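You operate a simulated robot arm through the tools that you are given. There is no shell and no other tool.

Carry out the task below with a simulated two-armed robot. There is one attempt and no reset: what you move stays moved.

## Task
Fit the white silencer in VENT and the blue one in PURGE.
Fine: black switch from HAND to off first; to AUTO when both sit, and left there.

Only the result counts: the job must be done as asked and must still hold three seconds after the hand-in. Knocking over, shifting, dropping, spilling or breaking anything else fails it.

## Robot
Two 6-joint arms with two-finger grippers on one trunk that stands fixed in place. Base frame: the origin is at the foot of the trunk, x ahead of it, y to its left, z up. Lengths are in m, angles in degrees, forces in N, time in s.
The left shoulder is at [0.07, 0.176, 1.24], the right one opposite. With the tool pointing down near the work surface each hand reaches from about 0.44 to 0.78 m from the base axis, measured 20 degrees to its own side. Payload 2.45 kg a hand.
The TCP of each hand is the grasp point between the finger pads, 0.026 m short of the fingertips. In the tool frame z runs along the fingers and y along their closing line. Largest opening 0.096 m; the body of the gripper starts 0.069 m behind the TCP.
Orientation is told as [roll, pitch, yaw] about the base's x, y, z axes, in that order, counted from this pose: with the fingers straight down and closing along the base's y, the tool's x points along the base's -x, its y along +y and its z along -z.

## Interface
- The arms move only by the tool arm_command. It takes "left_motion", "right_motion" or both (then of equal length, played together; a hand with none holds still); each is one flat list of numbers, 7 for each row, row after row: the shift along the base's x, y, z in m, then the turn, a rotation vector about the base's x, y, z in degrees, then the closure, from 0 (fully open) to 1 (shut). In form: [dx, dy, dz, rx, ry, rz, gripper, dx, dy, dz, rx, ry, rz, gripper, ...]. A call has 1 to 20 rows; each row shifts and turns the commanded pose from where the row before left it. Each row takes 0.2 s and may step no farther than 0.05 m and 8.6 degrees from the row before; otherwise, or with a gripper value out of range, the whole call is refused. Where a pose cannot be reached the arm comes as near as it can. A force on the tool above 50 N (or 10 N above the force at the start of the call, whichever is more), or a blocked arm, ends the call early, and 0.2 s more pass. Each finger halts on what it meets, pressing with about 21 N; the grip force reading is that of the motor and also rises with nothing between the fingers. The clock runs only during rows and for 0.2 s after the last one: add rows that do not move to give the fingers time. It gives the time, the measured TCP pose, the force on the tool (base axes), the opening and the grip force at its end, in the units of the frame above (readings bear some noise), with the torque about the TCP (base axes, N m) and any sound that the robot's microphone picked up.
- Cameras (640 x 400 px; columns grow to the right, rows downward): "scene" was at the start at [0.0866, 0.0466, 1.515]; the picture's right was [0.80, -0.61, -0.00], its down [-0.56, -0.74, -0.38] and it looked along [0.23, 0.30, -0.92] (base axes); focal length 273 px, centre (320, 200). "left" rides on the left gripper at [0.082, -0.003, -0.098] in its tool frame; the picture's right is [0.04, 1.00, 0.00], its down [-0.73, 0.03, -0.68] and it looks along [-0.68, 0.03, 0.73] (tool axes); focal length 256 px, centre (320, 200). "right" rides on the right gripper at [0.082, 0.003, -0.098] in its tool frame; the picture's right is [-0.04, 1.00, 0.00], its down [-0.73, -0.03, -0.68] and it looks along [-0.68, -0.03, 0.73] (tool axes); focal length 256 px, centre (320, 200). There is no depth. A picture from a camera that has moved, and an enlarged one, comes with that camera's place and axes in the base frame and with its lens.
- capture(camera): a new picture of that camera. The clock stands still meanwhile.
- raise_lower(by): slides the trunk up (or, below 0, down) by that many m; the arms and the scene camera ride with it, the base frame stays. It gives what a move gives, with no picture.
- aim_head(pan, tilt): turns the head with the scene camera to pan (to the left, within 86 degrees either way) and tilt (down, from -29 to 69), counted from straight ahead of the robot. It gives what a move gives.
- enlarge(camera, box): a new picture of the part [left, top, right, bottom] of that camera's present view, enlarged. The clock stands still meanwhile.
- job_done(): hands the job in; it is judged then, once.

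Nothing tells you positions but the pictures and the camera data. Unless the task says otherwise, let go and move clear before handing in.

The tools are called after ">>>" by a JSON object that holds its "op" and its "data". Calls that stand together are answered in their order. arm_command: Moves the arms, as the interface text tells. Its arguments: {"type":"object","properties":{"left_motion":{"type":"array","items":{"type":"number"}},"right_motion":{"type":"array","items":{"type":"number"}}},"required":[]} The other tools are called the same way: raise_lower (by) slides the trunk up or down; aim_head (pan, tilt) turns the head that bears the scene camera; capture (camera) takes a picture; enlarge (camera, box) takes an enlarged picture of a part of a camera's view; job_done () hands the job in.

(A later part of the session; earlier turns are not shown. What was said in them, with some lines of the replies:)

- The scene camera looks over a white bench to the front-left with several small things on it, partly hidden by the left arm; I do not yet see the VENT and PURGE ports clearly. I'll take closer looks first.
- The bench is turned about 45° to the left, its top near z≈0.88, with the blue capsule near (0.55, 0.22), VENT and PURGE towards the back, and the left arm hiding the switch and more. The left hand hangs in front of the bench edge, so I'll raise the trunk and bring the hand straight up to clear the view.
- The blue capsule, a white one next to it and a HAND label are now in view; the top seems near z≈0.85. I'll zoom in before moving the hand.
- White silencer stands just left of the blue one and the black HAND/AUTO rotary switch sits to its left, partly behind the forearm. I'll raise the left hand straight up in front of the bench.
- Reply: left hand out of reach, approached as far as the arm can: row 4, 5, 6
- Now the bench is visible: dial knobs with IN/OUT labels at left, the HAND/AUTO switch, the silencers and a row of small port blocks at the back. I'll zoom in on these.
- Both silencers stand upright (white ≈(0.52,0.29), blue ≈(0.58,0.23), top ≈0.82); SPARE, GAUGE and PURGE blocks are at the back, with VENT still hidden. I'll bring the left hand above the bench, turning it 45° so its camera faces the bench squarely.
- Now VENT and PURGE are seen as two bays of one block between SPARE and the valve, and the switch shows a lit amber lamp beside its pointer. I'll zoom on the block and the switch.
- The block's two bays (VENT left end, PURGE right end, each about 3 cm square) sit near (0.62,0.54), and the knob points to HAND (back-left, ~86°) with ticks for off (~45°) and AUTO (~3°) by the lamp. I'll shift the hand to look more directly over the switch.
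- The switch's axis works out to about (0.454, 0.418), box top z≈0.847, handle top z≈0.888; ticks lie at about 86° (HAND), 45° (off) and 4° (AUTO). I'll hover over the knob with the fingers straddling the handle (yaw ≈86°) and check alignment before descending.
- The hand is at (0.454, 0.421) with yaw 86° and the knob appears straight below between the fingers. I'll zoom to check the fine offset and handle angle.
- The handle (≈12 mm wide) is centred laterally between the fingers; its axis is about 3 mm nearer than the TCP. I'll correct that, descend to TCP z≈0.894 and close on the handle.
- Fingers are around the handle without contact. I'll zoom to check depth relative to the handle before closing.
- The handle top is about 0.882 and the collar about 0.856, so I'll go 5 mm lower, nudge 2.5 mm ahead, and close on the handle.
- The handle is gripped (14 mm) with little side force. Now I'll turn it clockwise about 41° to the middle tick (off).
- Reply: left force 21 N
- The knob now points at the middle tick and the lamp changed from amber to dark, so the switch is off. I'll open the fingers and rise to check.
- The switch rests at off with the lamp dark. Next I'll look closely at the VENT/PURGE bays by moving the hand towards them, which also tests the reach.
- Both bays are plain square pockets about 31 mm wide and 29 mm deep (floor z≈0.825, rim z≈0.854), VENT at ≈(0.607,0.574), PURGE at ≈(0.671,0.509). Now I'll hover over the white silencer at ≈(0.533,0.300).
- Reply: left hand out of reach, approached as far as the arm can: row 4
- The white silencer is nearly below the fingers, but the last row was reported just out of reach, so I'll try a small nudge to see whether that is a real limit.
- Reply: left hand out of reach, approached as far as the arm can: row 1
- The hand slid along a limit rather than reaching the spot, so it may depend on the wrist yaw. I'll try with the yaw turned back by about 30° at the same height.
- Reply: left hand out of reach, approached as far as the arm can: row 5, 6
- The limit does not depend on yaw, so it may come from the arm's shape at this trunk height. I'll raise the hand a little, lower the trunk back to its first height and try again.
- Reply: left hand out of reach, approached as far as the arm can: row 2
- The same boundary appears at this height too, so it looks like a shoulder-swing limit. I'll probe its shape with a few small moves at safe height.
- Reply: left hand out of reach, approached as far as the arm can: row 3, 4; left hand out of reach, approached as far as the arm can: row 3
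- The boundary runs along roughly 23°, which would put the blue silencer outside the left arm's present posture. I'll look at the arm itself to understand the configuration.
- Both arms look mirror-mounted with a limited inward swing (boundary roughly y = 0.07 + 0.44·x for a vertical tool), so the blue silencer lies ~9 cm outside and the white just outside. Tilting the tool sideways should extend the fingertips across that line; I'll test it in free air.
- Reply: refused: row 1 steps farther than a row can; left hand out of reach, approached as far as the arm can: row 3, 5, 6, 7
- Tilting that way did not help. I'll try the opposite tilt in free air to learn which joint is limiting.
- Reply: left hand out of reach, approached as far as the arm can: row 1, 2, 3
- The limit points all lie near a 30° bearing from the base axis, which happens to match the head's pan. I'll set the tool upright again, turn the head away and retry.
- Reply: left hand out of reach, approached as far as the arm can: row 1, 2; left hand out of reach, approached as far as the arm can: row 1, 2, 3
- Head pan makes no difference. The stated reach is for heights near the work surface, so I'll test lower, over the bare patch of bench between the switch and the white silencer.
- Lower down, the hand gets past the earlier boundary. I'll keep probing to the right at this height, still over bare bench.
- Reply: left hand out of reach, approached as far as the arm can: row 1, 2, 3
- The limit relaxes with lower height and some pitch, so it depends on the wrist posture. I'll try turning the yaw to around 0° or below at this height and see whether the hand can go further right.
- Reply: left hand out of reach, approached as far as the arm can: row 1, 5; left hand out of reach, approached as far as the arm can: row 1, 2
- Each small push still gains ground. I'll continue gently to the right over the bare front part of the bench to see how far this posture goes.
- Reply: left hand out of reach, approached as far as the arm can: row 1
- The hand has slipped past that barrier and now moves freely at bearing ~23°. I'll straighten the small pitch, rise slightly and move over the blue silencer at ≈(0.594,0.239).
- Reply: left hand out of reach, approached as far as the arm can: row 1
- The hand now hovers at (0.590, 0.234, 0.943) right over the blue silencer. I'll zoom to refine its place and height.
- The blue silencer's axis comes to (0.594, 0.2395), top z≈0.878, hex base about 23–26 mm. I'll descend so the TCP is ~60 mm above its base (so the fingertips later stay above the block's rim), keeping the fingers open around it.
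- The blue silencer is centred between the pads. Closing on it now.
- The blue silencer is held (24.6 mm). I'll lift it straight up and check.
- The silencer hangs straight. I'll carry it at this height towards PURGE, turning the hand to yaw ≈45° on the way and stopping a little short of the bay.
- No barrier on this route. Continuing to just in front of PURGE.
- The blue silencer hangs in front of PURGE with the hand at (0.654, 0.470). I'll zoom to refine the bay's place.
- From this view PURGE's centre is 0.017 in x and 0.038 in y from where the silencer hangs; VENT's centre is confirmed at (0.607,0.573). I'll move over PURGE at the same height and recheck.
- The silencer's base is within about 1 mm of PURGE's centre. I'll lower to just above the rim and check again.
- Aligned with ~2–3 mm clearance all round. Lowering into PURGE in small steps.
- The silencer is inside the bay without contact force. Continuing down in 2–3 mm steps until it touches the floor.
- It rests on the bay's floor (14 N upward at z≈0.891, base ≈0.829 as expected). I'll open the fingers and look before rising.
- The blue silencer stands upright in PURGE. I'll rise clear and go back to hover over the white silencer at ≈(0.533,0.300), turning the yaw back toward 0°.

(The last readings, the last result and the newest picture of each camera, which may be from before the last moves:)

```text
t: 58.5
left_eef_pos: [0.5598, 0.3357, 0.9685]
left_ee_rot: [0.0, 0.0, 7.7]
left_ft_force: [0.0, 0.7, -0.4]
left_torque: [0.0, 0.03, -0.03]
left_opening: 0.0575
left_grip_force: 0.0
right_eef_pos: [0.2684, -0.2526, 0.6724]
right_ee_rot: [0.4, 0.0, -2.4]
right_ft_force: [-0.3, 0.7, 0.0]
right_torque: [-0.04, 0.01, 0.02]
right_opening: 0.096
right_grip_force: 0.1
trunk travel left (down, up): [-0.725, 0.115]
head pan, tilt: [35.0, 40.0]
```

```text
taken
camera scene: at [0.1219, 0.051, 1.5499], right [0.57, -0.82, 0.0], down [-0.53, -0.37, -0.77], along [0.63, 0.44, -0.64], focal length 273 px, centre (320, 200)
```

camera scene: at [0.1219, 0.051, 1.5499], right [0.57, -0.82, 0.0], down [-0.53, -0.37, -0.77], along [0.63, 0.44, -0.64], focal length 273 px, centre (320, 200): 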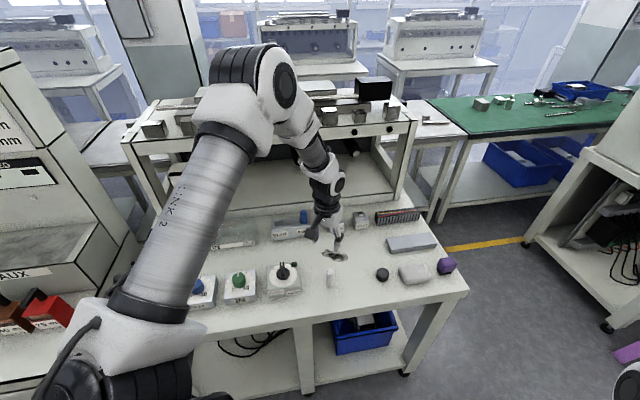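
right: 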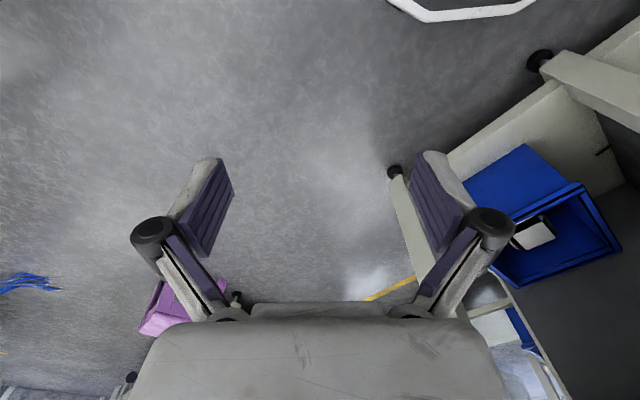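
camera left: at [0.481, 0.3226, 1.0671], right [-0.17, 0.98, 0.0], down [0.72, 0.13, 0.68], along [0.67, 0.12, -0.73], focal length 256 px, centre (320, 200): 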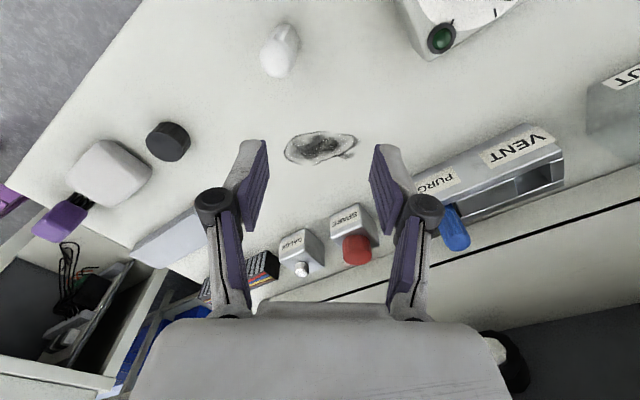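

The blue one stands in PURGE; the white silencer is just ahead-right of the hand in the picture. Moving over it at slightly lower height.

>>> {"op": "arm_command", "data": {"left_motion": [-0.013, -0.018, -0.01, 0, 0, -6, 0.4, -0.014, -0.018, -0.01, 0, 0, -6, 0.4, 0, 0, 0, 0, 0, 0, 0.4]}}

>>> {"op": "capture", "data": {"camera": "left"}}

>>> {"op": "enlarge", "data": {"camera": "left", "box": [240, 30, 400, 150]}}

```text
t: 59.3
left_eef_pos: [0.5322, 0.3026, 0.9496]
left_ee_rot: [0.0, 0.0, -4.2]
left_ft_force: [-0.6, -0.3, -0.2]
left_torque: [-0.01, 0.02, -0.01]
left_opening: 0.0575
left_grip_force: 0.1
right_eef_pos: [0.2688, -0.2518, 0.6722]
right_ee_rot: [0.4, 0.0, -2.3]
right_ft_force: [0.6, 0.3, -0.6]
right_torque: [-0.05, -0.01, 0.0]
right_opening: 0.0961
right_grip_force: 0.1
trunk travel left (down, up): [-0.725, 0.115]
head pan, tilt: [35.0, 40.0]
```

```text
taken
camera left: at [0.4535, 0.3052, 1.0489], right [0.04, 1.0, 0.0], down [0.73, -0.03, 0.68], along [0.68, -0.02, -0.73], focal length 256 px, centre (320, 200)
```

left: 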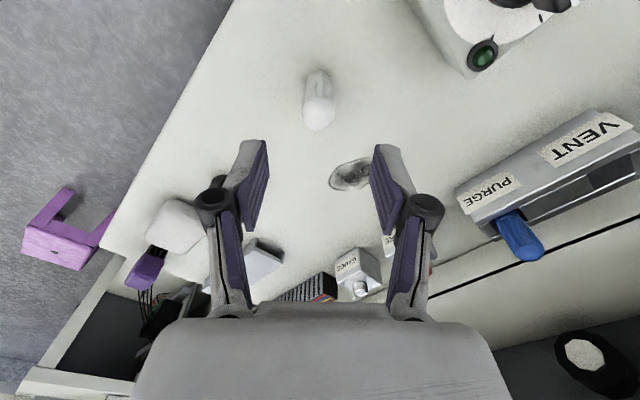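

```text
3.33 times, centred on (320, 90) of left
camera zoom: at [0.4535, 0.3052, 1.0489], right [0.04, 1.0, 0.0], down [0.73, -0.03, 0.68], along [0.68, -0.02, -0.73], focal length 853 px, centre (320, 567)
```

zoom: 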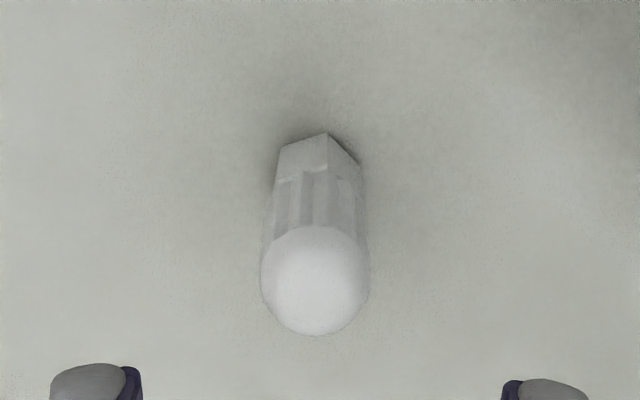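

The white silencer is centred under the hand to about 1 mm. Descending around it to the same grip height.

>>> {"op": "arm_command", "data": {"left_motion": [0.001, -0.001, -0.022, 0, 0, 0, 0.4, 0, 0, -0.022, 0, 0, 0, 0.4, 0, 0, -0.022, 0, 0, 0, 0.4, 0, 0, -0.022, 0, 0, 0, 0.4, 0, 0, 0, 0, 0, 0, 0.4]}}

>>> {"op": "enlarge", "data": {"camera": "left", "box": [240, 70, 400, 220]}}

```text
t: 60.5
left_eef_pos: [0.5328, 0.2995, 0.8618]
left_ee_rot: [0.0, 0.0, -4.2]
left_ft_force: [0.7, 0.3, -0.2]
left_torque: [-0.01, -0.04, 0.01]
left_opening: 0.0578
left_grip_force: 0.1
right_eef_pos: [0.2691, -0.2523, 0.672]
right_ee_rot: [0.3, 0.0, -2.3]
right_ft_force: [0.4, -0.2, 0.1]
right_torque: [0.0, -0.05, 0.0]
right_opening: 0.0963
right_grip_force: 0.2
trunk travel left (down, up): [-0.725, 0.115]
head pan, tilt: [35.0, 40.0]
```

```text
2.67 times, centred on (320, 145) of left
camera zoom: at [0.4537, 0.3026, 0.9605], right [0.03, 1.0, 0.0], down [0.73, -0.03, 0.68], along [0.68, -0.02, -0.73], focal length 683 px, centre (320, 347)
```

zoom: 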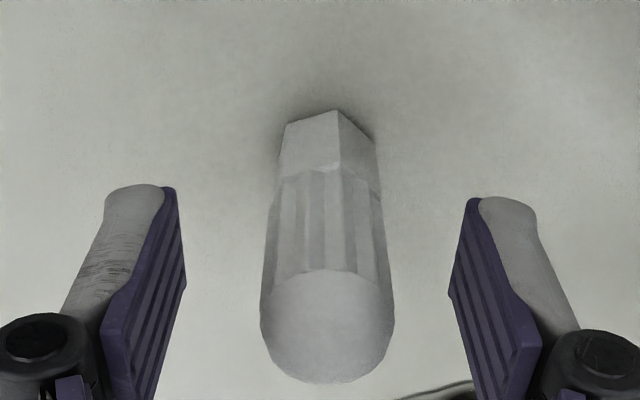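

Nearly centred (about 1 mm to one side); I'll nudge and close.

>>> {"op": "arm_command", "data": {"left_motion": [0, 0.001, 0, 0, 0, 0, 0.4, 0, 0, 0, 0, 0, 0, 0.55, 0, 0, 0, 0, 0, 0, 0.7, 0, 0, 0, 0, 0, 0, 0.85, 0, 0, 0, 0, 0, 0, 1, 0, 0, 0, 0, 0, 0, 1]}}

>>> {"op": "arm_command", "data": {"left_motion": [0, 0, 0.02, 0, 0, 0, 1, 0, 0, 0.03, 0, 0, 0, 1, 0, 0, 0.03, 0, 0, 0, 1, 0, 0, 0.03, 0, 0, 0, 1, 0, 0, 0, 0, 0, 0, 1]}}

>>> {"op": "capture", "data": {"camera": "left"}}

```text
t: 61.9
left_eef_pos: [0.5335, 0.2996, 0.8622]
left_ee_rot: [0.0, 0.0, -4.4]
left_ft_force: [0.8, -0.4, 0.5]
left_torque: [0.0, -0.01, 0.01]
left_opening: 0.024
left_grip_force: 21.4
right_eef_pos: [0.2702, -0.2527, 0.6709]
right_ee_rot: [0.3, 0.0, -2.3]
right_ft_force: [-0.5, -0.2, -0.7]
right_torque: [-0.01, 0.0, 0.01]
right_opening: 0.096
right_grip_force: 0.0
trunk travel left (down, up): [-0.725, 0.115]
head pan, tilt: [35.0, 40.0]
```

```text
t: 63.1
left_eef_pos: [0.5355, 0.2993, 0.9732]
left_ee_rot: [-0.1, 0.1, -4.3]
left_ft_force: [0.5, -0.1, -0.4]
left_torque: [0.02, 0.02, -0.03]
left_opening: 0.0242
left_grip_force: 20.9
right_eef_pos: [0.2692, -0.2521, 0.672]
right_ee_rot: [0.4, 0.1, -2.3]
right_ft_force: [1.0, -1.6, 0.2]
right_torque: [-0.03, -0.01, -0.02]
right_opening: 0.0962
right_grip_force: 0.1
trunk travel left (down, up): [-0.725, 0.115]
head pan, tilt: [35.0, 40.0]
```

```text
taken
camera left: at [0.4549, 0.3029, 1.0701], right [0.03, 1.0, 0.0], down [0.73, -0.03, 0.68], along [0.68, -0.02, -0.73], focal length 256 px, centre (320, 200)
```

left: 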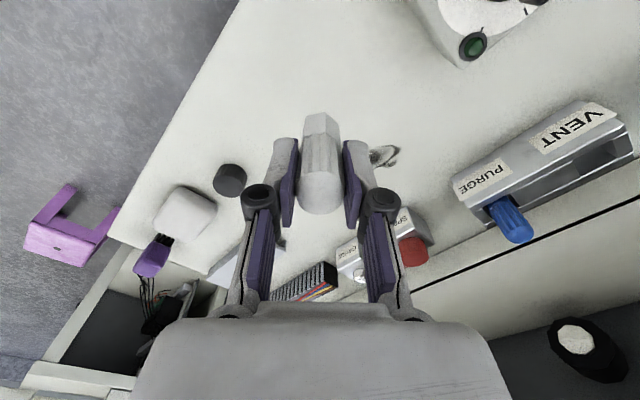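

The white silencer is held and lifted. I'll carry it by the same proven route and then to just in front of VENT, turning to yaw 45°.

>>> {"op": "arm_command", "data": {"left_motion": [0.012, 0.018, 0, 0, 0, 6, 1, 0.012, 0.018, 0, 0, 0, 6, 1, 0.004, 0.035, 0, 0, 0, 7.5, 1, 0.004, 0.035, 0, 0, 0, 7.5, 1, 0, 0, 0, 0, 0, 0, 1]}}

>>> {"op": "arm_command", "data": {"left_motion": [0.004, 0.035, 0, 0, 0, 7.5, 1, 0.004, 0.035, 0, 0, 0, 7.5, 1, 0.003, 0.035, 0, 0, 0, 7.5, 1, 0.002, 0.033, 0, 0, 0, 0, 1, 0, 0, 0, 0, 0, 0, 1]}}

>>> {"op": "capture", "data": {"camera": "left"}}

```text
t: 64.3
left_eef_pos: [0.5638, 0.4037, 0.9745]
left_ee_rot: [0.0, 0.0, 22.8]
left_ft_force: [0.1, 0.3, 0.0]
left_torque: [0.0, -0.02, -0.01]
left_opening: 0.024
left_grip_force: 21.6
right_eef_pos: [0.2679, -0.253, 0.6714]
right_ee_rot: [0.5, 0.0, -2.3]
right_ft_force: [0.1, -0.7, 0.0]
right_torque: [0.01, 0.01, -0.03]
right_opening: 0.0959
right_grip_force: 0.1
trunk travel left (down, up): [-0.725, 0.115]
head pan, tilt: [35.0, 40.0]
```

```text
t: 65.5
left_eef_pos: [0.5803, 0.5433, 0.9728]
left_ee_rot: [0.0, 0.0, 45.3]
left_ft_force: [-0.1, -0.9, 0.3]
left_torque: [0.03, 0.01, 0.01]
left_opening: 0.0237
left_grip_force: 21.4
right_eef_pos: [0.2673, -0.2523, 0.6715]
right_ee_rot: [0.6, 0.1, -2.3]
right_ft_force: [0.4, -0.3, -0.4]
right_torque: [0.02, 0.01, -0.03]
right_opening: 0.096
right_grip_force: 0.0
trunk travel left (down, up): [-0.725, 0.115]
head pan, tilt: [35.0, 40.0]
```

```text
taken
camera left: at [0.5265, 0.484, 1.0705], right [-0.74, 0.67, 0.0], down [0.5, 0.54, 0.68], along [0.46, 0.5, -0.73], focal length 256 px, centre (320, 200)
```

left: 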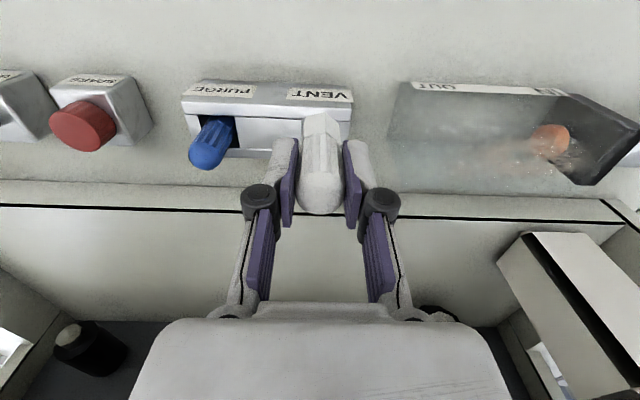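

The blue one sits in PURGE and the white hangs in front of VENT; the glass-covered tank to the left needs a clearance check. I'll zoom on both views.

>>> {"op": "enlarge", "data": {"camera": "left", "box": [250, 60, 450, 185]}}

>>> {"op": "enlarge", "data": {"camera": "scene", "box": [200, 180, 340, 270]}}

```text
3.20 times, centred on (350, 122) of left
camera zoom: at [0.5265, 0.484, 1.0705], right [-0.74, 0.67, 0.0], down [0.5, 0.54, 0.68], along [0.46, 0.5, -0.73], focal length 819 px, centre (224, 448)
```

zoom: 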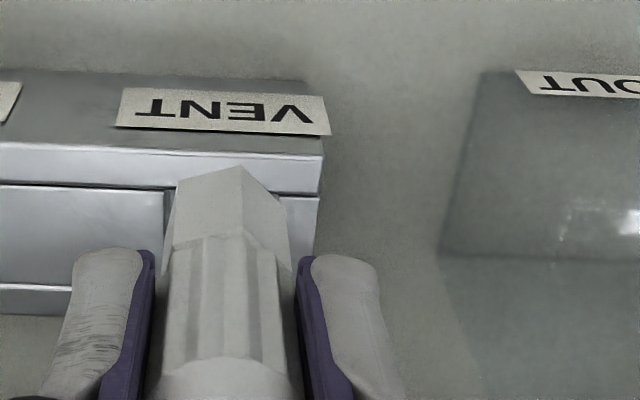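

```text
4.44 times, centred on (270, 225) of scene
camera zoom: at [0.1215, 0.0486, 1.55], right [0.57, -0.82, 0.0], down [-0.53, -0.37, -0.77], along [0.63, 0.44, -0.64], focal length 1214 px, centre (542, 89)
```

zoom: 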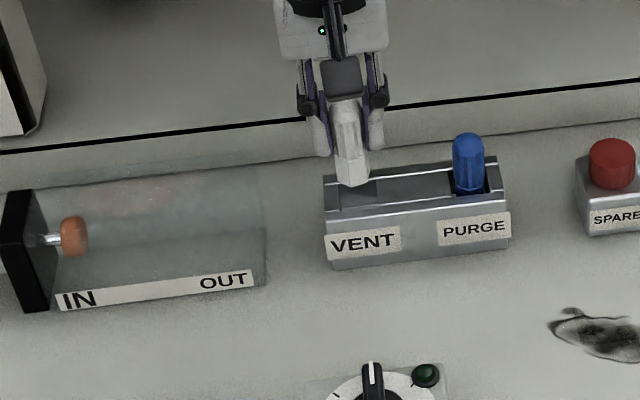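

The tank edge is about 7 cm from VENT's centre, so the hand clears it. The silencer must go 36 mm further ahead; I'll move over VENT and recheck.

>>> {"op": "arm_command", "data": {"left_motion": [0.0121, 0.0133, 0, 0, 0, 0, 1, 0.0121, 0.0133, 0, 0, 0, 0, 1, 0, 0, 0, 0, 0, 0, 1, 0, 0, 0, 0, 0, 0, 1]}}

>>> {"op": "enlarge", "data": {"camera": "left", "box": [220, 60, 420, 185]}}

>>> {"op": "enlarge", "data": {"camera": "scene", "box": [250, 180, 330, 240]}}

```text
t: 66.5
left_eef_pos: [0.6048, 0.571, 0.9716]
left_ee_rot: [0.0, 0.1, 45.2]
left_ft_force: [0.0, 0.4, 0.0]
left_torque: [-0.04, 0.02, 0.02]
left_opening: 0.0241
left_grip_force: 20.9
right_eef_pos: [0.2693, -0.2522, 0.6725]
right_ee_rot: [0.4, 0.0, -2.2]
right_ft_force: [0.0, 0.8, -1.2]
right_torque: [-0.01, 0.02, 0.01]
right_opening: 0.0961
right_grip_force: 0.1
trunk travel left (down, up): [-0.725, 0.115]
head pan, tilt: [35.0, 40.0]
```

```text
3.20 times, centred on (320, 122) of left
camera zoom: at [0.5508, 0.511, 1.07], right [-0.74, 0.68, 0.0], down [0.5, 0.54, 0.68], along [0.46, 0.5, -0.73], focal length 819 px, centre (320, 448)
```

zoom: 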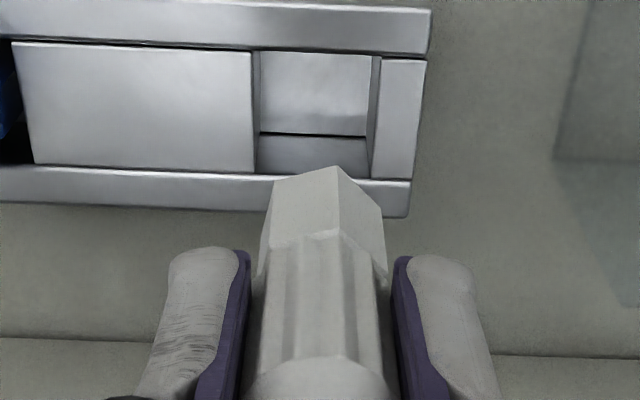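

```text
6.67 times, centred on (290, 210) of scene
camera zoom: at [0.1219, 0.05, 1.5499], right [0.57, -0.82, 0.0], down [-0.53, -0.37, -0.77], along [0.63, 0.44, -0.64], focal length 1821 px, centre (520, 133)
```

zoom: 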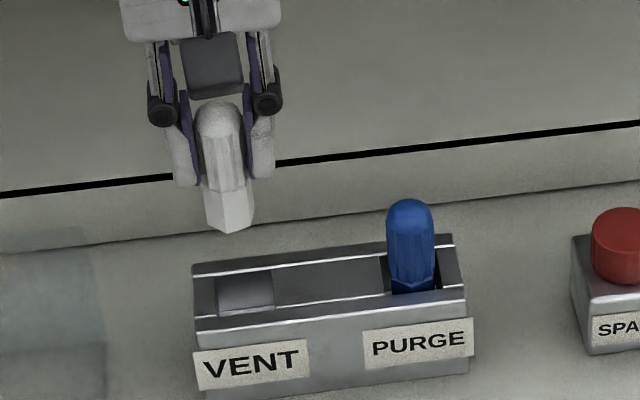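

Only ~2 mm correction is needed. I'll apply it and lower to just above the rim.

>>> {"op": "arm_command", "data": {"left_motion": [-0.0003, -0.002, -0.015, 0, 0, 0, 1, 0, 0, -0.015, 0, 0, 0, 1, 0, 0, -0.013, 0, 0, 0, 1, 0, 0, 0, 0, 0, 0, 1]}}

>>> {"op": "enlarge", "data": {"camera": "left", "box": [220, 70, 420, 195]}}

>>> {"op": "enlarge", "data": {"camera": "scene", "box": [250, 180, 330, 240]}}

```text
t: 67.5
left_eef_pos: [0.602, 0.568, 0.9303]
left_ee_rot: [-0.1, 0.0, 45.2]
left_ft_force: [0.7, 0.1, 0.0]
left_torque: [0.03, 0.01, -0.03]
left_opening: 0.0242
left_grip_force: 21.2
right_eef_pos: [0.2682, -0.2522, 0.671]
right_ee_rot: [0.3, 0.0, -2.3]
right_ft_force: [0.0, -1.2, -0.3]
right_torque: [-0.01, -0.01, -0.01]
right_opening: 0.0958
right_grip_force: 0.0
trunk travel left (down, up): [-0.725, 0.115]
head pan, tilt: [35.0, 40.0]
```

```text
3.20 times, centred on (320, 132) of left
camera zoom: at [0.5486, 0.5081, 1.028], right [-0.74, 0.68, 0.0], down [0.5, 0.54, 0.68], along [0.46, 0.5, -0.73], focal length 819 px, centre (320, 416)
```

zoom: 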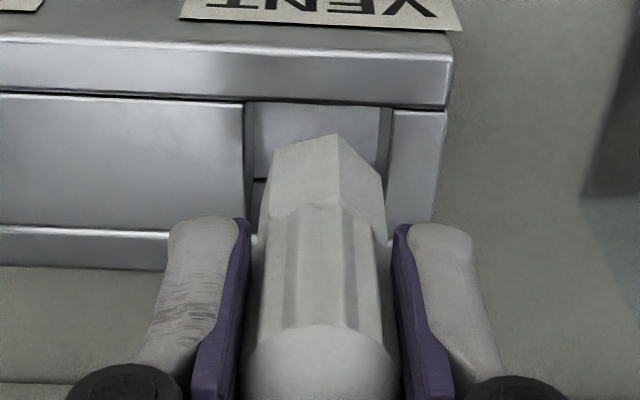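

```text
6.67 times, centred on (290, 210) of scene
camera zoom: at [0.1214, 0.0498, 1.55], right [0.57, -0.82, 0.0], down [-0.53, -0.37, -0.77], along [0.63, 0.44, -0.64], focal length 1821 px, centre (520, 133)
```

zoom: 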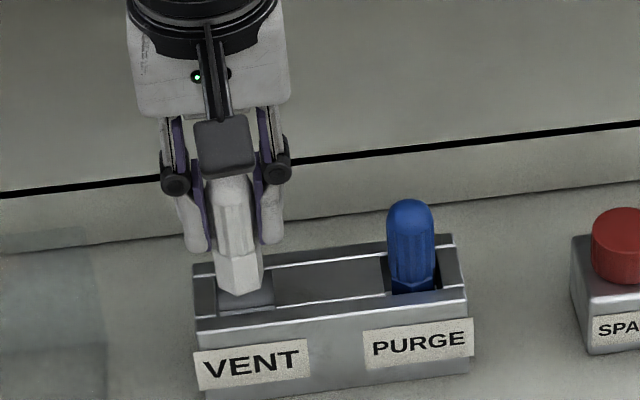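

The hand ended ~2 mm short in the forward direction; I'll correct by 2.5 mm and recheck before inserting.

>>> {"op": "arm_command", "data": {"left_motion": [0.0024, 0.0012, 0, 0, 0, 0, 1, 0, 0, 0, 0, 0, 0, 1, 0, 0, 0, 0, 0, 0, 1]}}

>>> {"op": "enlarge", "data": {"camera": "left", "box": [220, 70, 420, 195]}}

>>> {"op": "enlarge", "data": {"camera": "scene", "box": [250, 180, 330, 240]}}

```text
t: 68.3
left_eef_pos: [0.6054, 0.5705, 0.9306]
left_ee_rot: [0.0, 0.0, 45.2]
left_ft_force: [-0.2, -0.3, -0.3]
left_torque: [0.01, -0.01, 0.03]
left_opening: 0.024
left_grip_force: 20.6
right_eef_pos: [0.2682, -0.2533, 0.6706]
right_ee_rot: [0.3, 0.0, -2.3]
right_ft_force: [0.1, 0.4, -0.3]
right_torque: [0.01, -0.01, 0.01]
right_opening: 0.0959
right_grip_force: 0.0
trunk travel left (down, up): [-0.725, 0.115]
head pan, tilt: [35.0, 40.0]
```

```text
3.20 times, centred on (320, 132) of left
camera zoom: at [0.5512, 0.5094, 1.0279], right [-0.74, 0.68, 0.0], down [0.5, 0.54, 0.68], along [0.46, 0.5, -0.73], focal length 819 px, centre (320, 416)
```

zoom: 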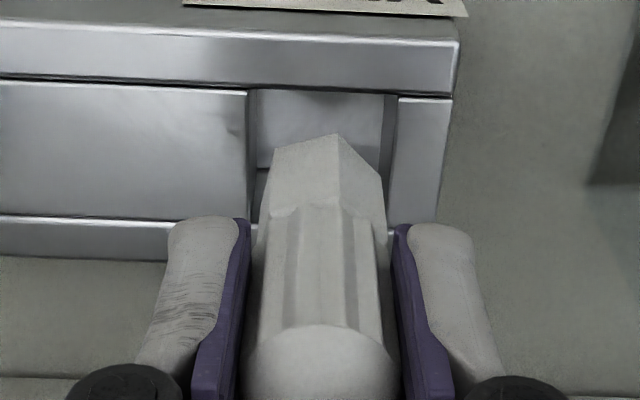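

```text
6.67 times, centred on (290, 210) of scene
camera zoom: at [0.1216, 0.0499, 1.55], right [0.57, -0.82, 0.0], down [-0.53, -0.37, -0.77], along [0.63, 0.44, -0.64], focal length 1821 px, centre (520, 133)
```

zoom: 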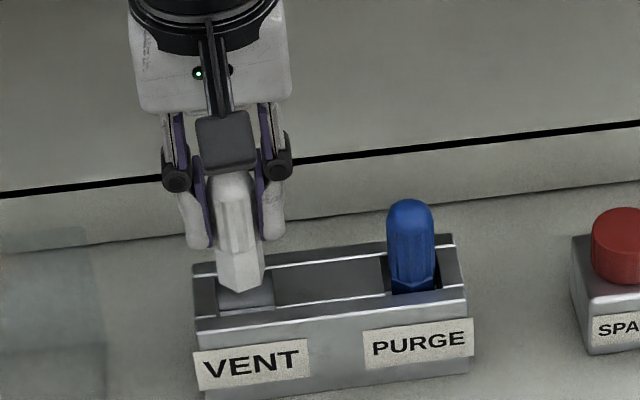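

Now centred within about half a millimetre. Lowering into VENT.

>>> {"op": "arm_command", "data": {"left_motion": [0, 0, -0.008, 0, 0, 0, 1, 0, 0, -0.008, 0, 0, 0, 1, 0, 0, -0.008, 0, 0, 0, 1, 0, 0, -0.008, 0, 0, 0, 1, 0, 0, 0, 0, 0, 0, 1]}}

>>> {"op": "enlarge", "data": {"camera": "left", "box": [220, 70, 420, 195]}}

>>> {"op": "enlarge", "data": {"camera": "scene", "box": [250, 180, 330, 240]}}

```text
t: 69.5
left_eef_pos: [0.6044, 0.5688, 0.8971]
left_ee_rot: [0.1, 0.0, 45.2]
left_ft_force: [0.1, 0.1, 0.3]
left_torque: [0.0, -0.02, 0.01]
left_opening: 0.0242
left_grip_force: 20.5
right_eef_pos: [0.2694, -0.2523, 0.672]
right_ee_rot: [0.4, 0.0, -2.3]
right_ft_force: [-0.1, -0.4, -0.2]
right_torque: [0.04, 0.03, -0.02]
right_opening: 0.0958
right_grip_force: 0.0
trunk travel left (down, up): [-0.725, 0.115]
head pan, tilt: [35.0, 40.0]
```

```text
3.20 times, centred on (320, 132) of left
camera zoom: at [0.5507, 0.5094, 0.995], right [-0.74, 0.68, 0.0], down [0.5, 0.54, 0.68], along [0.46, 0.5, -0.73], focal length 819 px, centre (320, 416)
```

zoom: 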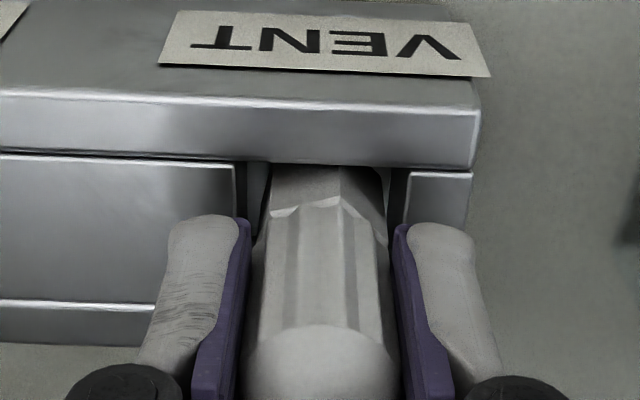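

```text
6.67 times, centred on (290, 210) of scene
camera zoom: at [0.1214, 0.0498, 1.55], right [0.57, -0.82, 0.0], down [-0.53, -0.37, -0.77], along [0.63, 0.44, -0.64], focal length 1821 px, centre (520, 133)
```

zoom: 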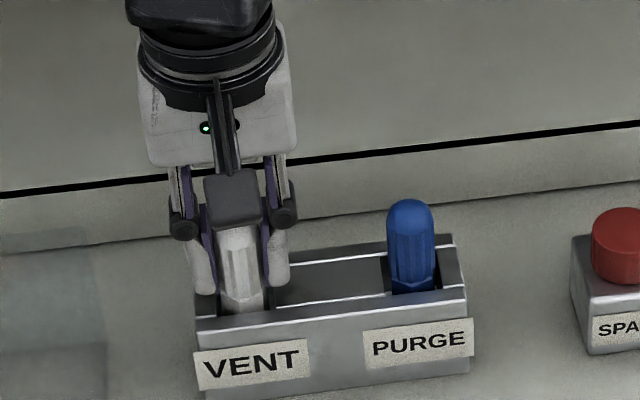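

The white silencer is in VENT with no contact yet. Continuing down gently to its floor.

>>> {"op": "arm_command", "data": {"left_motion": [0, 0, -0.003, 0, 0, 0, 1, 0, 0, -0.003, 0, 0, 0, 1, 0, 0, -0.002, 0, 0, 0, 1, 0, 0, 0, 0, 0, 0, 1]}}

```text
t: 70.5
left_eef_pos: [0.6036, 0.5681, 0.8913]
left_ee_rot: [0.1, -0.3, 45.3]
left_ft_force: [2.1, 3.7, 12.9]
left_torque: [0.14, -0.1, 0.0]
left_opening: 0.0241
left_grip_force: 21.2
right_eef_pos: [0.2686, -0.253, 0.6717]
right_ee_rot: [0.5, -0.1, -2.3]
right_ft_force: [0.4, -0.1, -0.1]
right_torque: [0.0, 0.01, 0.02]
right_opening: 0.096
right_grip_force: 0.1
trunk travel left (down, up): [-0.725, 0.115]
head pan, tilt: [35.0, 40.0]
```

It touches the floor just as the blue one did. Opening and rising clear.

>>> {"op": "arm_command", "data": {"left_motion": [0, 0, 0.001, 0, 0, 0, 0.75, 0, 0, 0, 0, 0, 0, 0.6, 0, 0, 0, 0, 0, 0, 0.5, 0, 0, 0, 0, 0, 0, 0.5, 0, 0, 0.03, 0, 0, 0, 0.5, 0, 0, 0.03, 0, 0, 0, 0.5, 0, 0, 0.03, 0, 0, 0, 0.5, 0, 0, 0, 0, 0, 0, 0.5]}}

>>> {"op": "capture", "data": {"camera": "left"}}

>>> {"op": "enlarge", "data": {"camera": "scene", "box": [250, 180, 330, 240]}}

```text
t: 72.3
left_eef_pos: [0.6051, 0.5706, 0.9807]
left_ee_rot: [0.0, 0.1, 45.2]
left_ft_force: [-0.9, 0.2, -0.9]
left_torque: [-0.02, 0.02, 0.0]
left_opening: 0.0482
left_grip_force: 0.0
right_eef_pos: [0.2689, -0.2533, 0.6712]
right_ee_rot: [0.4, 0.0, -2.4]
right_ft_force: [0.2, 0.3, 0.6]
right_torque: [0.0, 0.03, 0.01]
right_opening: 0.0961
right_grip_force: 0.0
trunk travel left (down, up): [-0.725, 0.115]
head pan, tilt: [35.0, 40.0]
```

```text
taken
camera left: at [0.5512, 0.5103, 1.0786], right [-0.74, 0.68, 0.0], down [0.5, 0.54, 0.68], along [0.46, 0.5, -0.73], focal length 256 px, centre (320, 200)
```

left: 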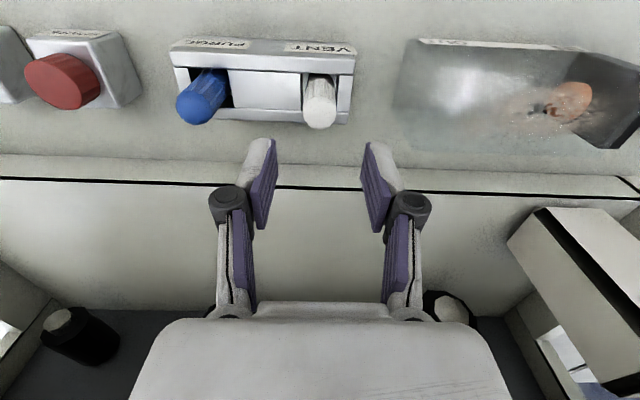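

```text
6.67 times, centred on (290, 210) of scene
camera zoom: at [0.1219, 0.0502, 1.5499], right [0.57, -0.82, 0.0], down [-0.53, -0.37, -0.77], along [0.63, 0.44, -0.64], focal length 1821 px, centre (520, 133)
```

zoom: 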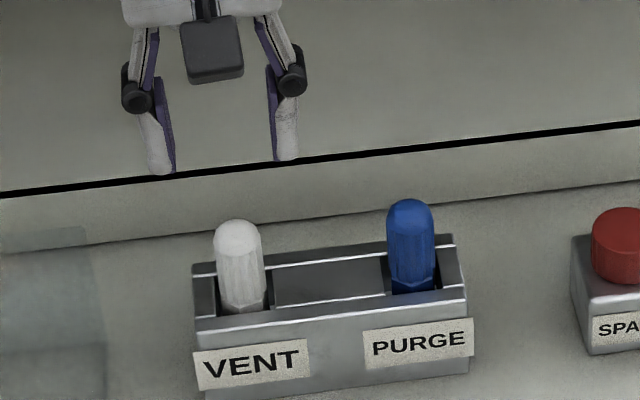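

Both silencers stand in their bays. Now back to the switch: hover over its axis at (0.4555, 0.418) with yaw 45°.

>>> {"op": "arm_command", "data": {"left_motion": [-0.03, -0.0305, 0, 0, 0, 0, 0.5, -0.03, -0.0305, 0, 0, 0, 0, 0.5, -0.03, -0.0305, 0, 0, 0, 0, 0.5, -0.03, -0.0305, 0, 0, 0, 0, 0.5, -0.0295, -0.0305, 0, 0, 0, 0, 0.5, 0, 0, 0, 0, 0, 0, 0.5]}}

>>> {"op": "capture", "data": {"camera": "left"}}

>>> {"op": "enlarge", "data": {"camera": "left", "box": [250, 20, 400, 140]}}

```text
t: 73.7
left_eef_pos: [0.4565, 0.4146, 0.9813]
left_ee_rot: [0.0, 0.1, 45.1]
left_ft_force: [0.5, 0.3, -1.1]
left_torque: [-0.06, 0.05, 0.0]
left_opening: 0.0478
left_grip_force: 0.1
right_eef_pos: [0.2688, -0.2538, 0.6716]
right_ee_rot: [0.4, 0.0, -2.3]
right_ft_force: [0.3, -0.1, 0.6]
right_torque: [0.03, 0.03, 0.01]
right_opening: 0.0962
right_grip_force: 0.0
trunk travel left (down, up): [-0.725, 0.115]
head pan, tilt: [35.0, 40.0]
```

```text
taken
camera left: at [0.4018, 0.3559, 1.0792], right [-0.74, 0.68, 0.0], down [0.5, 0.54, 0.68], along [0.46, 0.5, -0.73], focal length 256 px, centre (320, 200)
```

left: 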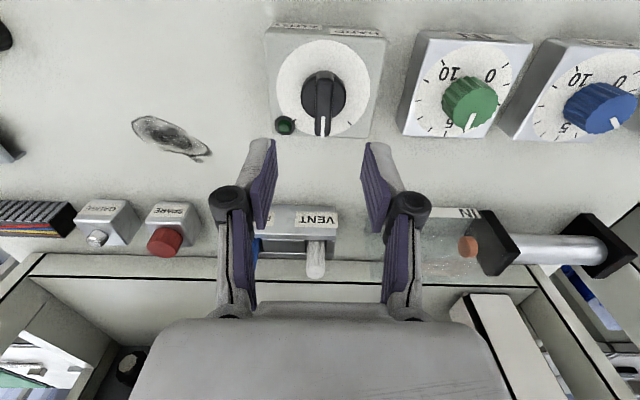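

```text
3.33 times, centred on (325, 80) of left
camera zoom: at [0.4018, 0.3559, 1.0792], right [-0.74, 0.68, 0.0], down [0.5, 0.54, 0.68], along [0.46, 0.5, -0.73], focal length 853 px, centre (303, 600)
```

zoom: 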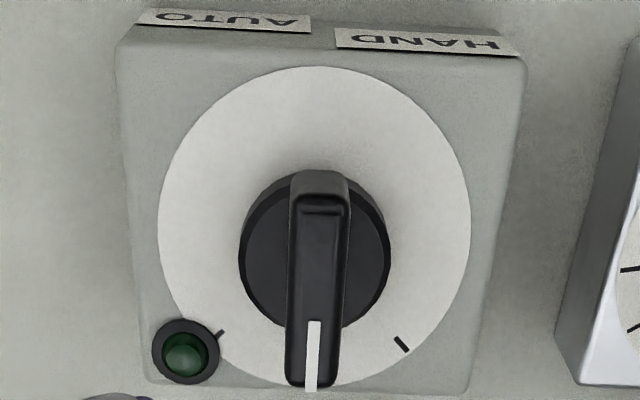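

The axis is ~3 mm to one side; correcting, descending to the same grip height as before and checking.

>>> {"op": "arm_command", "data": {"left_motion": [-0.002, 0.0025, -0.025, 0, 0, 0, 0.5, 0, 0, -0.025, 0, 0, 0, 0.5, 0, 0, -0.025, 0, 0, 0, 0.5, 0, 0, -0.016, 0, 0, 0, 0.5, 0, 0, 0, 0, 0, 0, 0.5]}}

>>> {"op": "enlarge", "data": {"camera": "left", "box": [230, 90, 410, 230]}}

```text
t: 74.9
left_eef_pos: [0.4517, 0.4189, 0.8879]
left_ee_rot: [0.1, 0.1, 45.2]
left_ft_force: [-0.2, 0.3, -0.7]
left_torque: [0.0, 0.02, -0.01]
left_opening: 0.048
left_grip_force: 0.0
right_eef_pos: [0.2688, -0.2532, 0.6718]
right_ee_rot: [0.4, 0.0, -2.2]
right_ft_force: [-0.4, -1.0, 0.0]
right_torque: [0.03, -0.03, 0.01]
right_opening: 0.096
right_grip_force: 0.0
trunk travel left (down, up): [-0.725, 0.115]
head pan, tilt: [35.0, 40.0]
```

```text
2.86 times, centred on (320, 160) of left
camera zoom: at [0.399, 0.3587, 0.9858], right [-0.74, 0.68, 0.0], down [0.5, 0.54, 0.68], along [0.46, 0.5, -0.73], focal length 731 px, centre (320, 314)
```

zoom: 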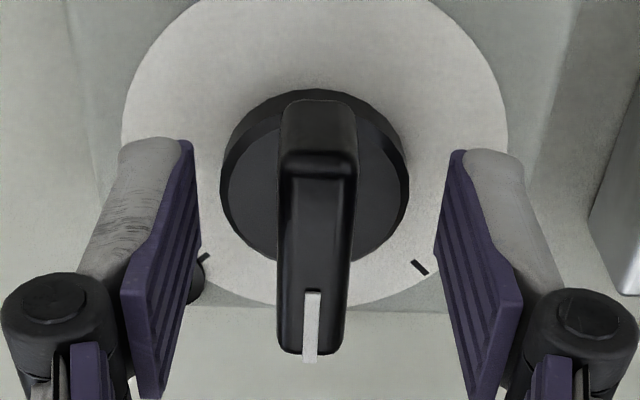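

The handle sits ~2 mm further ahead than ideal; I'll nudge, close on it and verify the grip.

>>> {"op": "arm_command", "data": {"left_motion": [0.0015, 0.001, 0, 0, 0, 0, 0.5, 0, 0, 0, 0, 0, 0, 0.65, 0, 0, 0, 0, 0, 0, 0.8, 0, 0, 0, 0, 0, 0, 0.9, 0, 0, 0, 0, 0, 0, 1, 0, 0, 0, 0, 0, 0, 1]}}

>>> {"op": "enlarge", "data": {"camera": "left", "box": [230, 90, 410, 230]}}

```text
t: 76.3
left_eef_pos: [0.4546, 0.4184, 0.8887]
left_ee_rot: [0.0, 0.1, 45.2]
left_ft_force: [3.0, -2.1, 2.3]
left_torque: [-0.06, -0.09, 0.0]
left_opening: 0.0136
left_grip_force: 40.3
right_eef_pos: [0.2686, -0.2541, 0.6711]
right_ee_rot: [0.5, 0.0, -2.3]
right_ft_force: [-0.4, 0.1, 0.4]
right_torque: [-0.01, 0.0, 0.0]
right_opening: 0.096
right_grip_force: 0.0
trunk travel left (down, up): [-0.725, 0.115]
head pan, tilt: [35.0, 40.0]
```

```text
2.86 times, centred on (320, 160) of left
camera zoom: at [0.4013, 0.3597, 0.9862], right [-0.74, 0.68, 0.0], down [0.5, 0.54, 0.68], along [0.46, 0.5, -0.73], focal length 731 px, centre (320, 314)
```

zoom: 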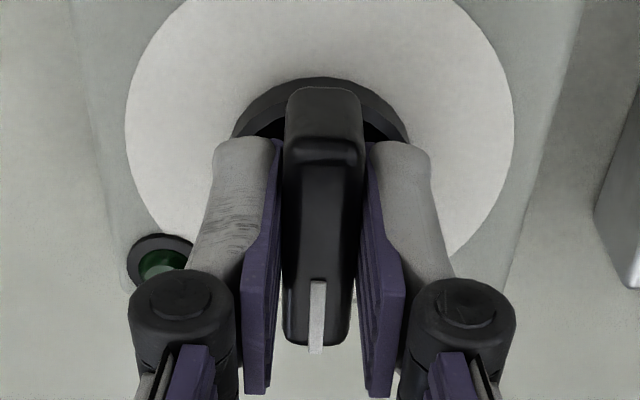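

Good grip. Turning clockwise about 41° to AUTO.

>>> {"op": "arm_command", "data": {"left_motion": [0, 0, 0, 0, 0, -7, 1, 0, 0, 0, 0, 0, -7, 1, 0, 0, 0, 0, 0, -7, 1, 0, 0, 0, 0, 0, -7, 1, 0, 0, 0, 0, 0, -7, 1, 0, 0, 0, 0, 0, -6, 1, 0, 0, 0, 0, 0, 0, 1]}}

>>> {"op": "enlarge", "data": {"camera": "left", "box": [230, 90, 410, 230]}}

>>> {"op": "enlarge", "data": {"camera": "scene", "box": [230, 190, 350, 310]}}

```text
t: 77.9
left_eef_pos: [0.4545, 0.4211, 0.8879]
left_ee_rot: [0.1, 0.1, 4.0]
left_ft_force: [-0.6, 4.0, -6.9]
left_torque: [0.08, 1.02, 0.0]
left_opening: 0.0138
left_grip_force: 39.7
right_eef_pos: [0.2685, -0.2528, 0.6726]
right_ee_rot: [0.3, 0.2, -2.1]
right_ft_force: [-0.8, 0.0, -0.3]
right_torque: [-0.01, 0.03, 0.0]
right_opening: 0.0959
right_grip_force: 0.0
trunk travel left (down, up): [-0.725, 0.115]
head pan, tilt: [35.0, 40.0]
```

```text
2.86 times, centred on (320, 160) of left
camera zoom: at [0.375, 0.412, 0.9864], right [-0.11, 0.99, 0.0], down [0.73, 0.08, 0.68], along [0.67, 0.08, -0.74], focal length 731 px, centre (320, 314)
```

zoom: 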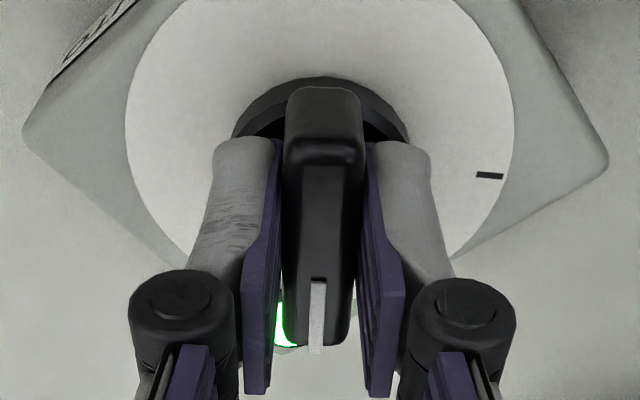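

```text
3.33 times, centred on (290, 250) of scene
camera zoom: at [0.1224, 0.0515, 1.5499], right [0.57, -0.82, 0.0], down [-0.53, -0.37, -0.77], along [0.63, 0.44, -0.64], focal length 910 px, centre (420, 33)
```

zoom: 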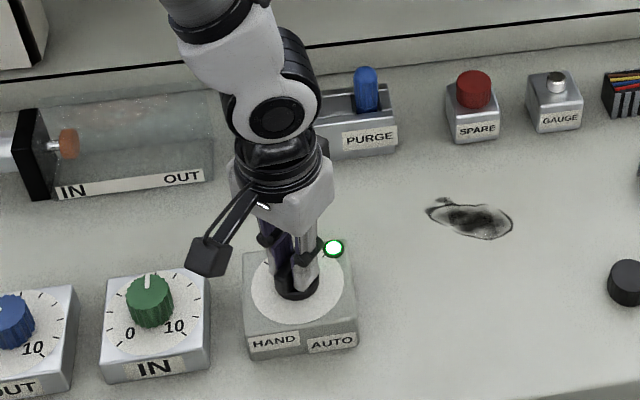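

The lamp lights green at AUTO. I'll open the fingers and rise clear.

>>> {"op": "arm_command", "data": {"left_motion": [0, 0, 0, 0, 0, 0, 0.8, 0, 0, 0, 0, 0, 0, 0.5, 0, 0, 0, 0, 0, 0, 0.5, 0, 0, 0.03, 0, 0, 0, 0.5, 0, 0, 0.04, 0, 0, 0, 0.5, 0, 0, 0.04, 0, 0, 0, 0.5, 0, 0, 0, 0, 0, 0, 0.5]}}

>>> {"op": "capture", "data": {"camera": "left"}}

>>> {"op": "capture", "data": {"camera": "scene"}}

```text
t: 79.5
left_eef_pos: [0.4549, 0.4192, 0.9983]
left_ee_rot: [0.0, 0.0, 4.1]
left_ft_force: [-0.1, 0.1, -0.1]
left_torque: [-0.02, -0.01, 0.03]
left_opening: 0.0481
left_grip_force: 0.1
right_eef_pos: [0.2693, -0.2535, 0.671]
right_ee_rot: [0.4, -0.1, -2.4]
right_ft_force: [-0.1, 0.9, 1.1]
right_torque: [0.0, 0.02, 0.0]
right_opening: 0.0962
right_grip_force: 0.1
trunk travel left (down, up): [-0.725, 0.115]
head pan, tilt: [35.0, 40.0]
```

```text
taken
camera left: at [0.3751, 0.4118, 1.0968], right [-0.11, 0.99, 0.0], down [0.73, 0.08, 0.68], along [0.67, 0.08, -0.74], focal length 256 px, centre (320, 200)
```

left: 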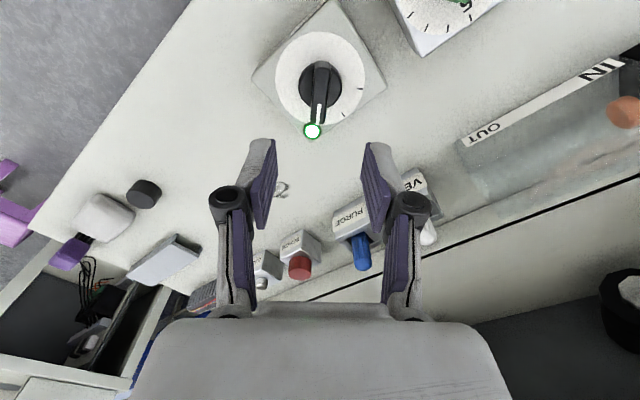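

```text
taken
camera scene: at [0.1223, 0.0502, 1.5499], right [0.57, -0.82, 0.0], down [-0.53, -0.37, -0.77], along [0.63, 0.44, -0.64], focal length 273 px, centre (320, 200)
```

scene: 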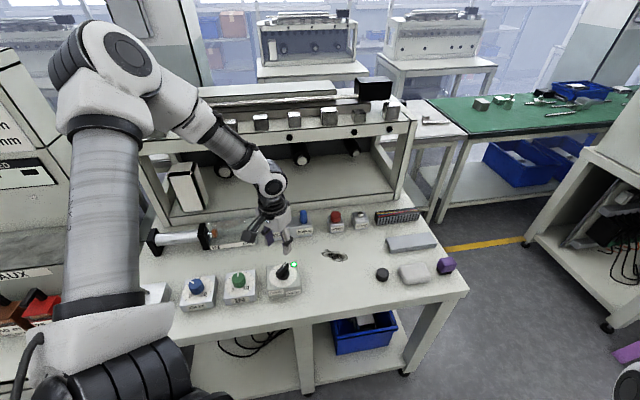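

The switch points at AUTO with the green lamp lit. I'll check details of the switch and the silencers, moving the hand up and back a little.

>>> {"op": "enlarge", "data": {"camera": "left", "box": [240, 0, 400, 150]}}

>>> {"op": "arm_command", "data": {"left_motion": [-0.02, -0.02, 0.03, 0, 0, 0, 0.3, -0.02, -0.02, 0.02, 0, 0, 0, 0.2, 0, 0, 0, 0, 0, 0, 0, 0, 0, 0, 0, 0, 0, 0, 0, 0, 0, 0, 0, 0, 0, 0, 0, 0, 0, 0, 0, 0, 0, 0, 0, 0, 0, 0, 0, 0, 0, 0, 0, 0, 0, 0]}}

>>> {"op": "capture", "data": {"camera": "left"}}

>>> {"op": "enlarge", "data": {"camera": "scene", "box": [130, 180, 330, 310]}}

```text
2.67 times, centred on (320, 75) of left
camera zoom: at [0.3751, 0.4118, 1.0968], right [-0.11, 0.99, 0.0], down [0.73, 0.08, 0.68], along [0.67, 0.08, -0.74], focal length 683 px, centre (320, 533)
```

zoom: 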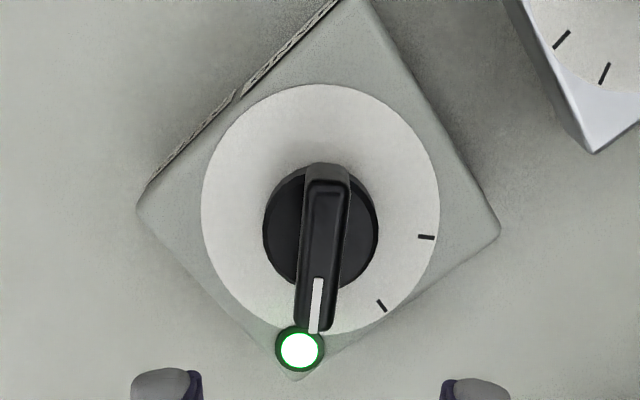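

```text
t: 81.3
left_eef_pos: [0.4142, 0.3813, 1.0493]
left_ee_rot: [0.1, 0.0, 4.1]
left_ft_force: [-0.3, 0.3, 0.0]
left_torque: [-0.03, -0.02, 0.03]
left_opening: 0.0959
left_grip_force: 0.0
right_eef_pos: [0.2694, -0.2531, 0.6718]
right_ee_rot: [0.5, 0.0, -2.3]
right_ft_force: [-0.6, -0.4, -0.1]
right_torque: [-0.02, 0.03, 0.0]
right_opening: 0.0959
right_grip_force: 0.1
trunk travel left (down, up): [-0.725, 0.115]
head pan, tilt: [35.0, 40.0]
```

```text
taken
camera left: at [0.3361, 0.3713, 1.1471], right [-0.11, 0.99, 0.0], down [0.73, 0.08, 0.68], along [0.67, 0.08, -0.73], focal length 256 px, centre (320, 200)
```

left: 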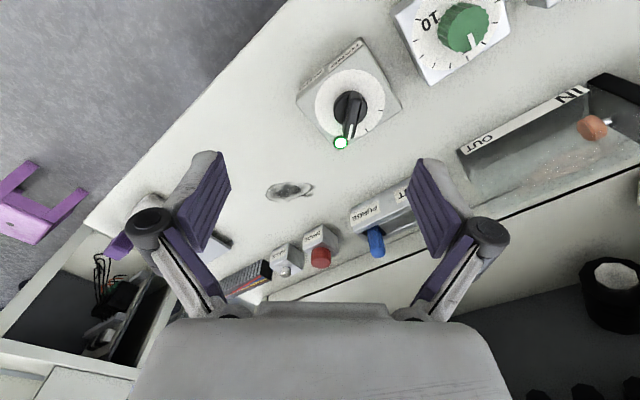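

```text
3.08 times, centred on (230, 245) of scene
camera zoom: at [0.1216, 0.0499, 1.55], right [0.57, -0.82, 0.0], down [-0.53, -0.37, -0.77], along [0.63, 0.44, -0.64], focal length 840 px, centre (597, 62)
```

zoom: 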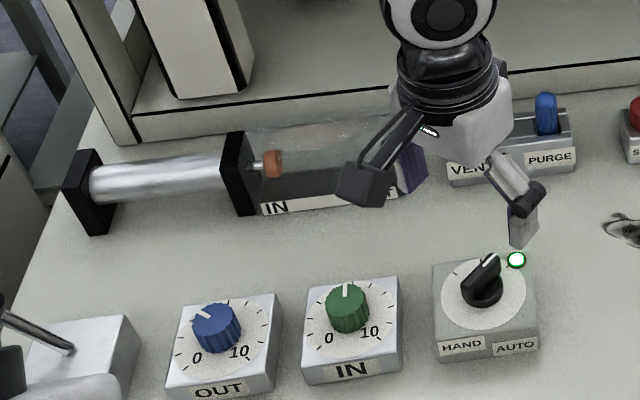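

The pointer is at AUTO with the green lamp on. I'll turn the hand for a view square to the bench, wait a few seconds, and check that everything stays put.

>>> {"op": "arm_command", "data": {"left_motion": [0, 0, 0, 0, 0, 8, 0, 0, 0, 0, 0, 0, 8, 0, 0, 0, 0, 0, 0, 8, 0, 0, 0, 0, 0, 0, 8, 0, 0, 0, 0, 0, 0, 8, 0, 0, 0, 0, 0, 0, 0, 0, 0, 0, 0, 0, 0, 0, 0, 0, 0, 0, 0, 0, 0, 0, 0, 0, 0, 0, 0, 0, 0, 0, 0, 0, 0, 0, 0, 0, 0, 0, 0, 0, 0, 0, 0, 0, 0, 0, 0, 0, 0, 0, 0, 0, 0, 0, 0, 0, 0]}}

>>> {"op": "capture", "data": {"camera": "left"}}

>>> {"op": "enlarge", "data": {"camera": "left", "box": [230, 60, 430, 260]}}

>>> {"op": "capture", "data": {"camera": "scene"}}

```text
t: 84.1
left_eef_pos: [0.4138, 0.3795, 1.0481]
left_ee_rot: [0.0, 0.0, 44.2]
left_ft_force: [0.2, 0.0, -0.7]
left_torque: [-0.01, 0.0, 0.03]
left_opening: 0.0959
left_grip_force: 0.0
right_eef_pos: [0.2682, -0.2534, 0.6716]
right_ee_rot: [0.4, 0.0, -2.2]
right_ft_force: [0.0, -0.4, -0.6]
right_torque: [-0.02, -0.01, 0.01]
right_opening: 0.0959
right_grip_force: 0.0
trunk travel left (down, up): [-0.725, 0.115]
head pan, tilt: [35.0, 40.0]
```

```text
taken
camera left: at [0.36, 0.3211, 1.147], right [-0.73, 0.69, 0.0], down [0.51, 0.53, 0.68], along [0.47, 0.49, -0.73], focal length 256 px, centre (320, 200)
```

left: 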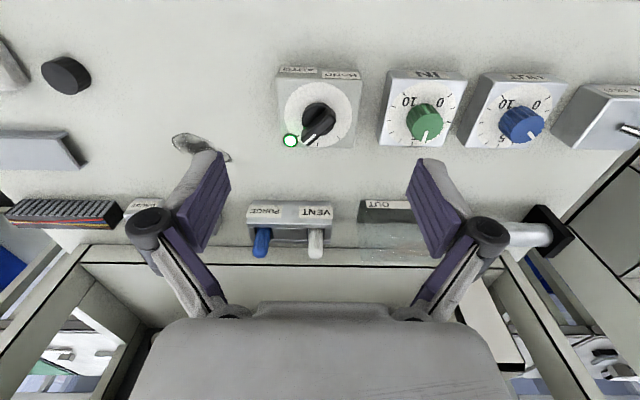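

```text
2.00 times, centred on (330, 160) of left
camera zoom: at [0.36, 0.3211, 1.147], right [-0.73, 0.69, 0.0], down [0.51, 0.53, 0.68], along [0.47, 0.49, -0.73], focal length 512 px, centre (300, 280)
```

zoom: 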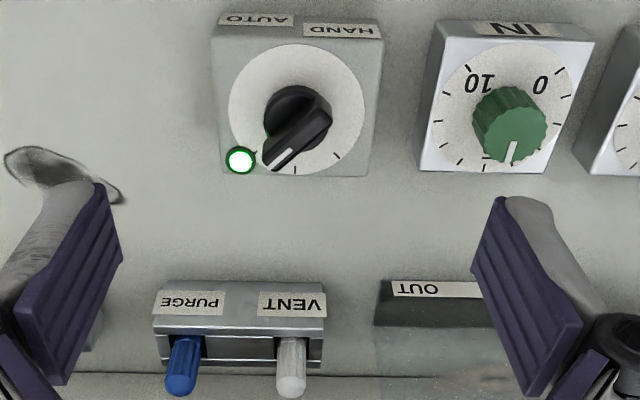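

```text
taken
camera scene: at [0.1215, 0.0499, 1.55], right [0.57, -0.82, 0.0], down [-0.53, -0.37, -0.77], along [0.63, 0.44, -0.64], focal length 273 px, centre (320, 200)
```

scene: 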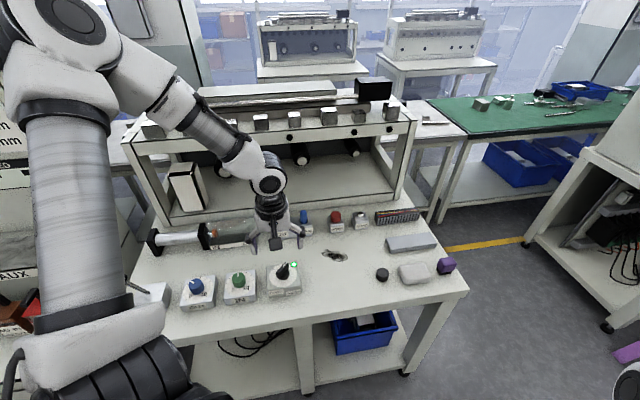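

White sits in VENT, blue in PURGE, and the switch stands at AUTO with its green lamp lit. Nothing else has moved over several seconds and the hand is clear, so I'm handing in.

>>> {"op": "job_done", "data": {}}

```text
The job is handed in.
```

The white silencer is in VENT and the blue one is in PURGE. Both stand upright in their bays, resting on the floor.

I turned the black switch from HAND to off before fitting either one. Once both were in place I turned it to AUTO and left it there, with its lamp showing green.

After letting go I watched for about four seconds. Neither silencer nor the switch moved, and nothing else on the bench had been touched. The left hand was open and clear above the bench when I handed the job in.
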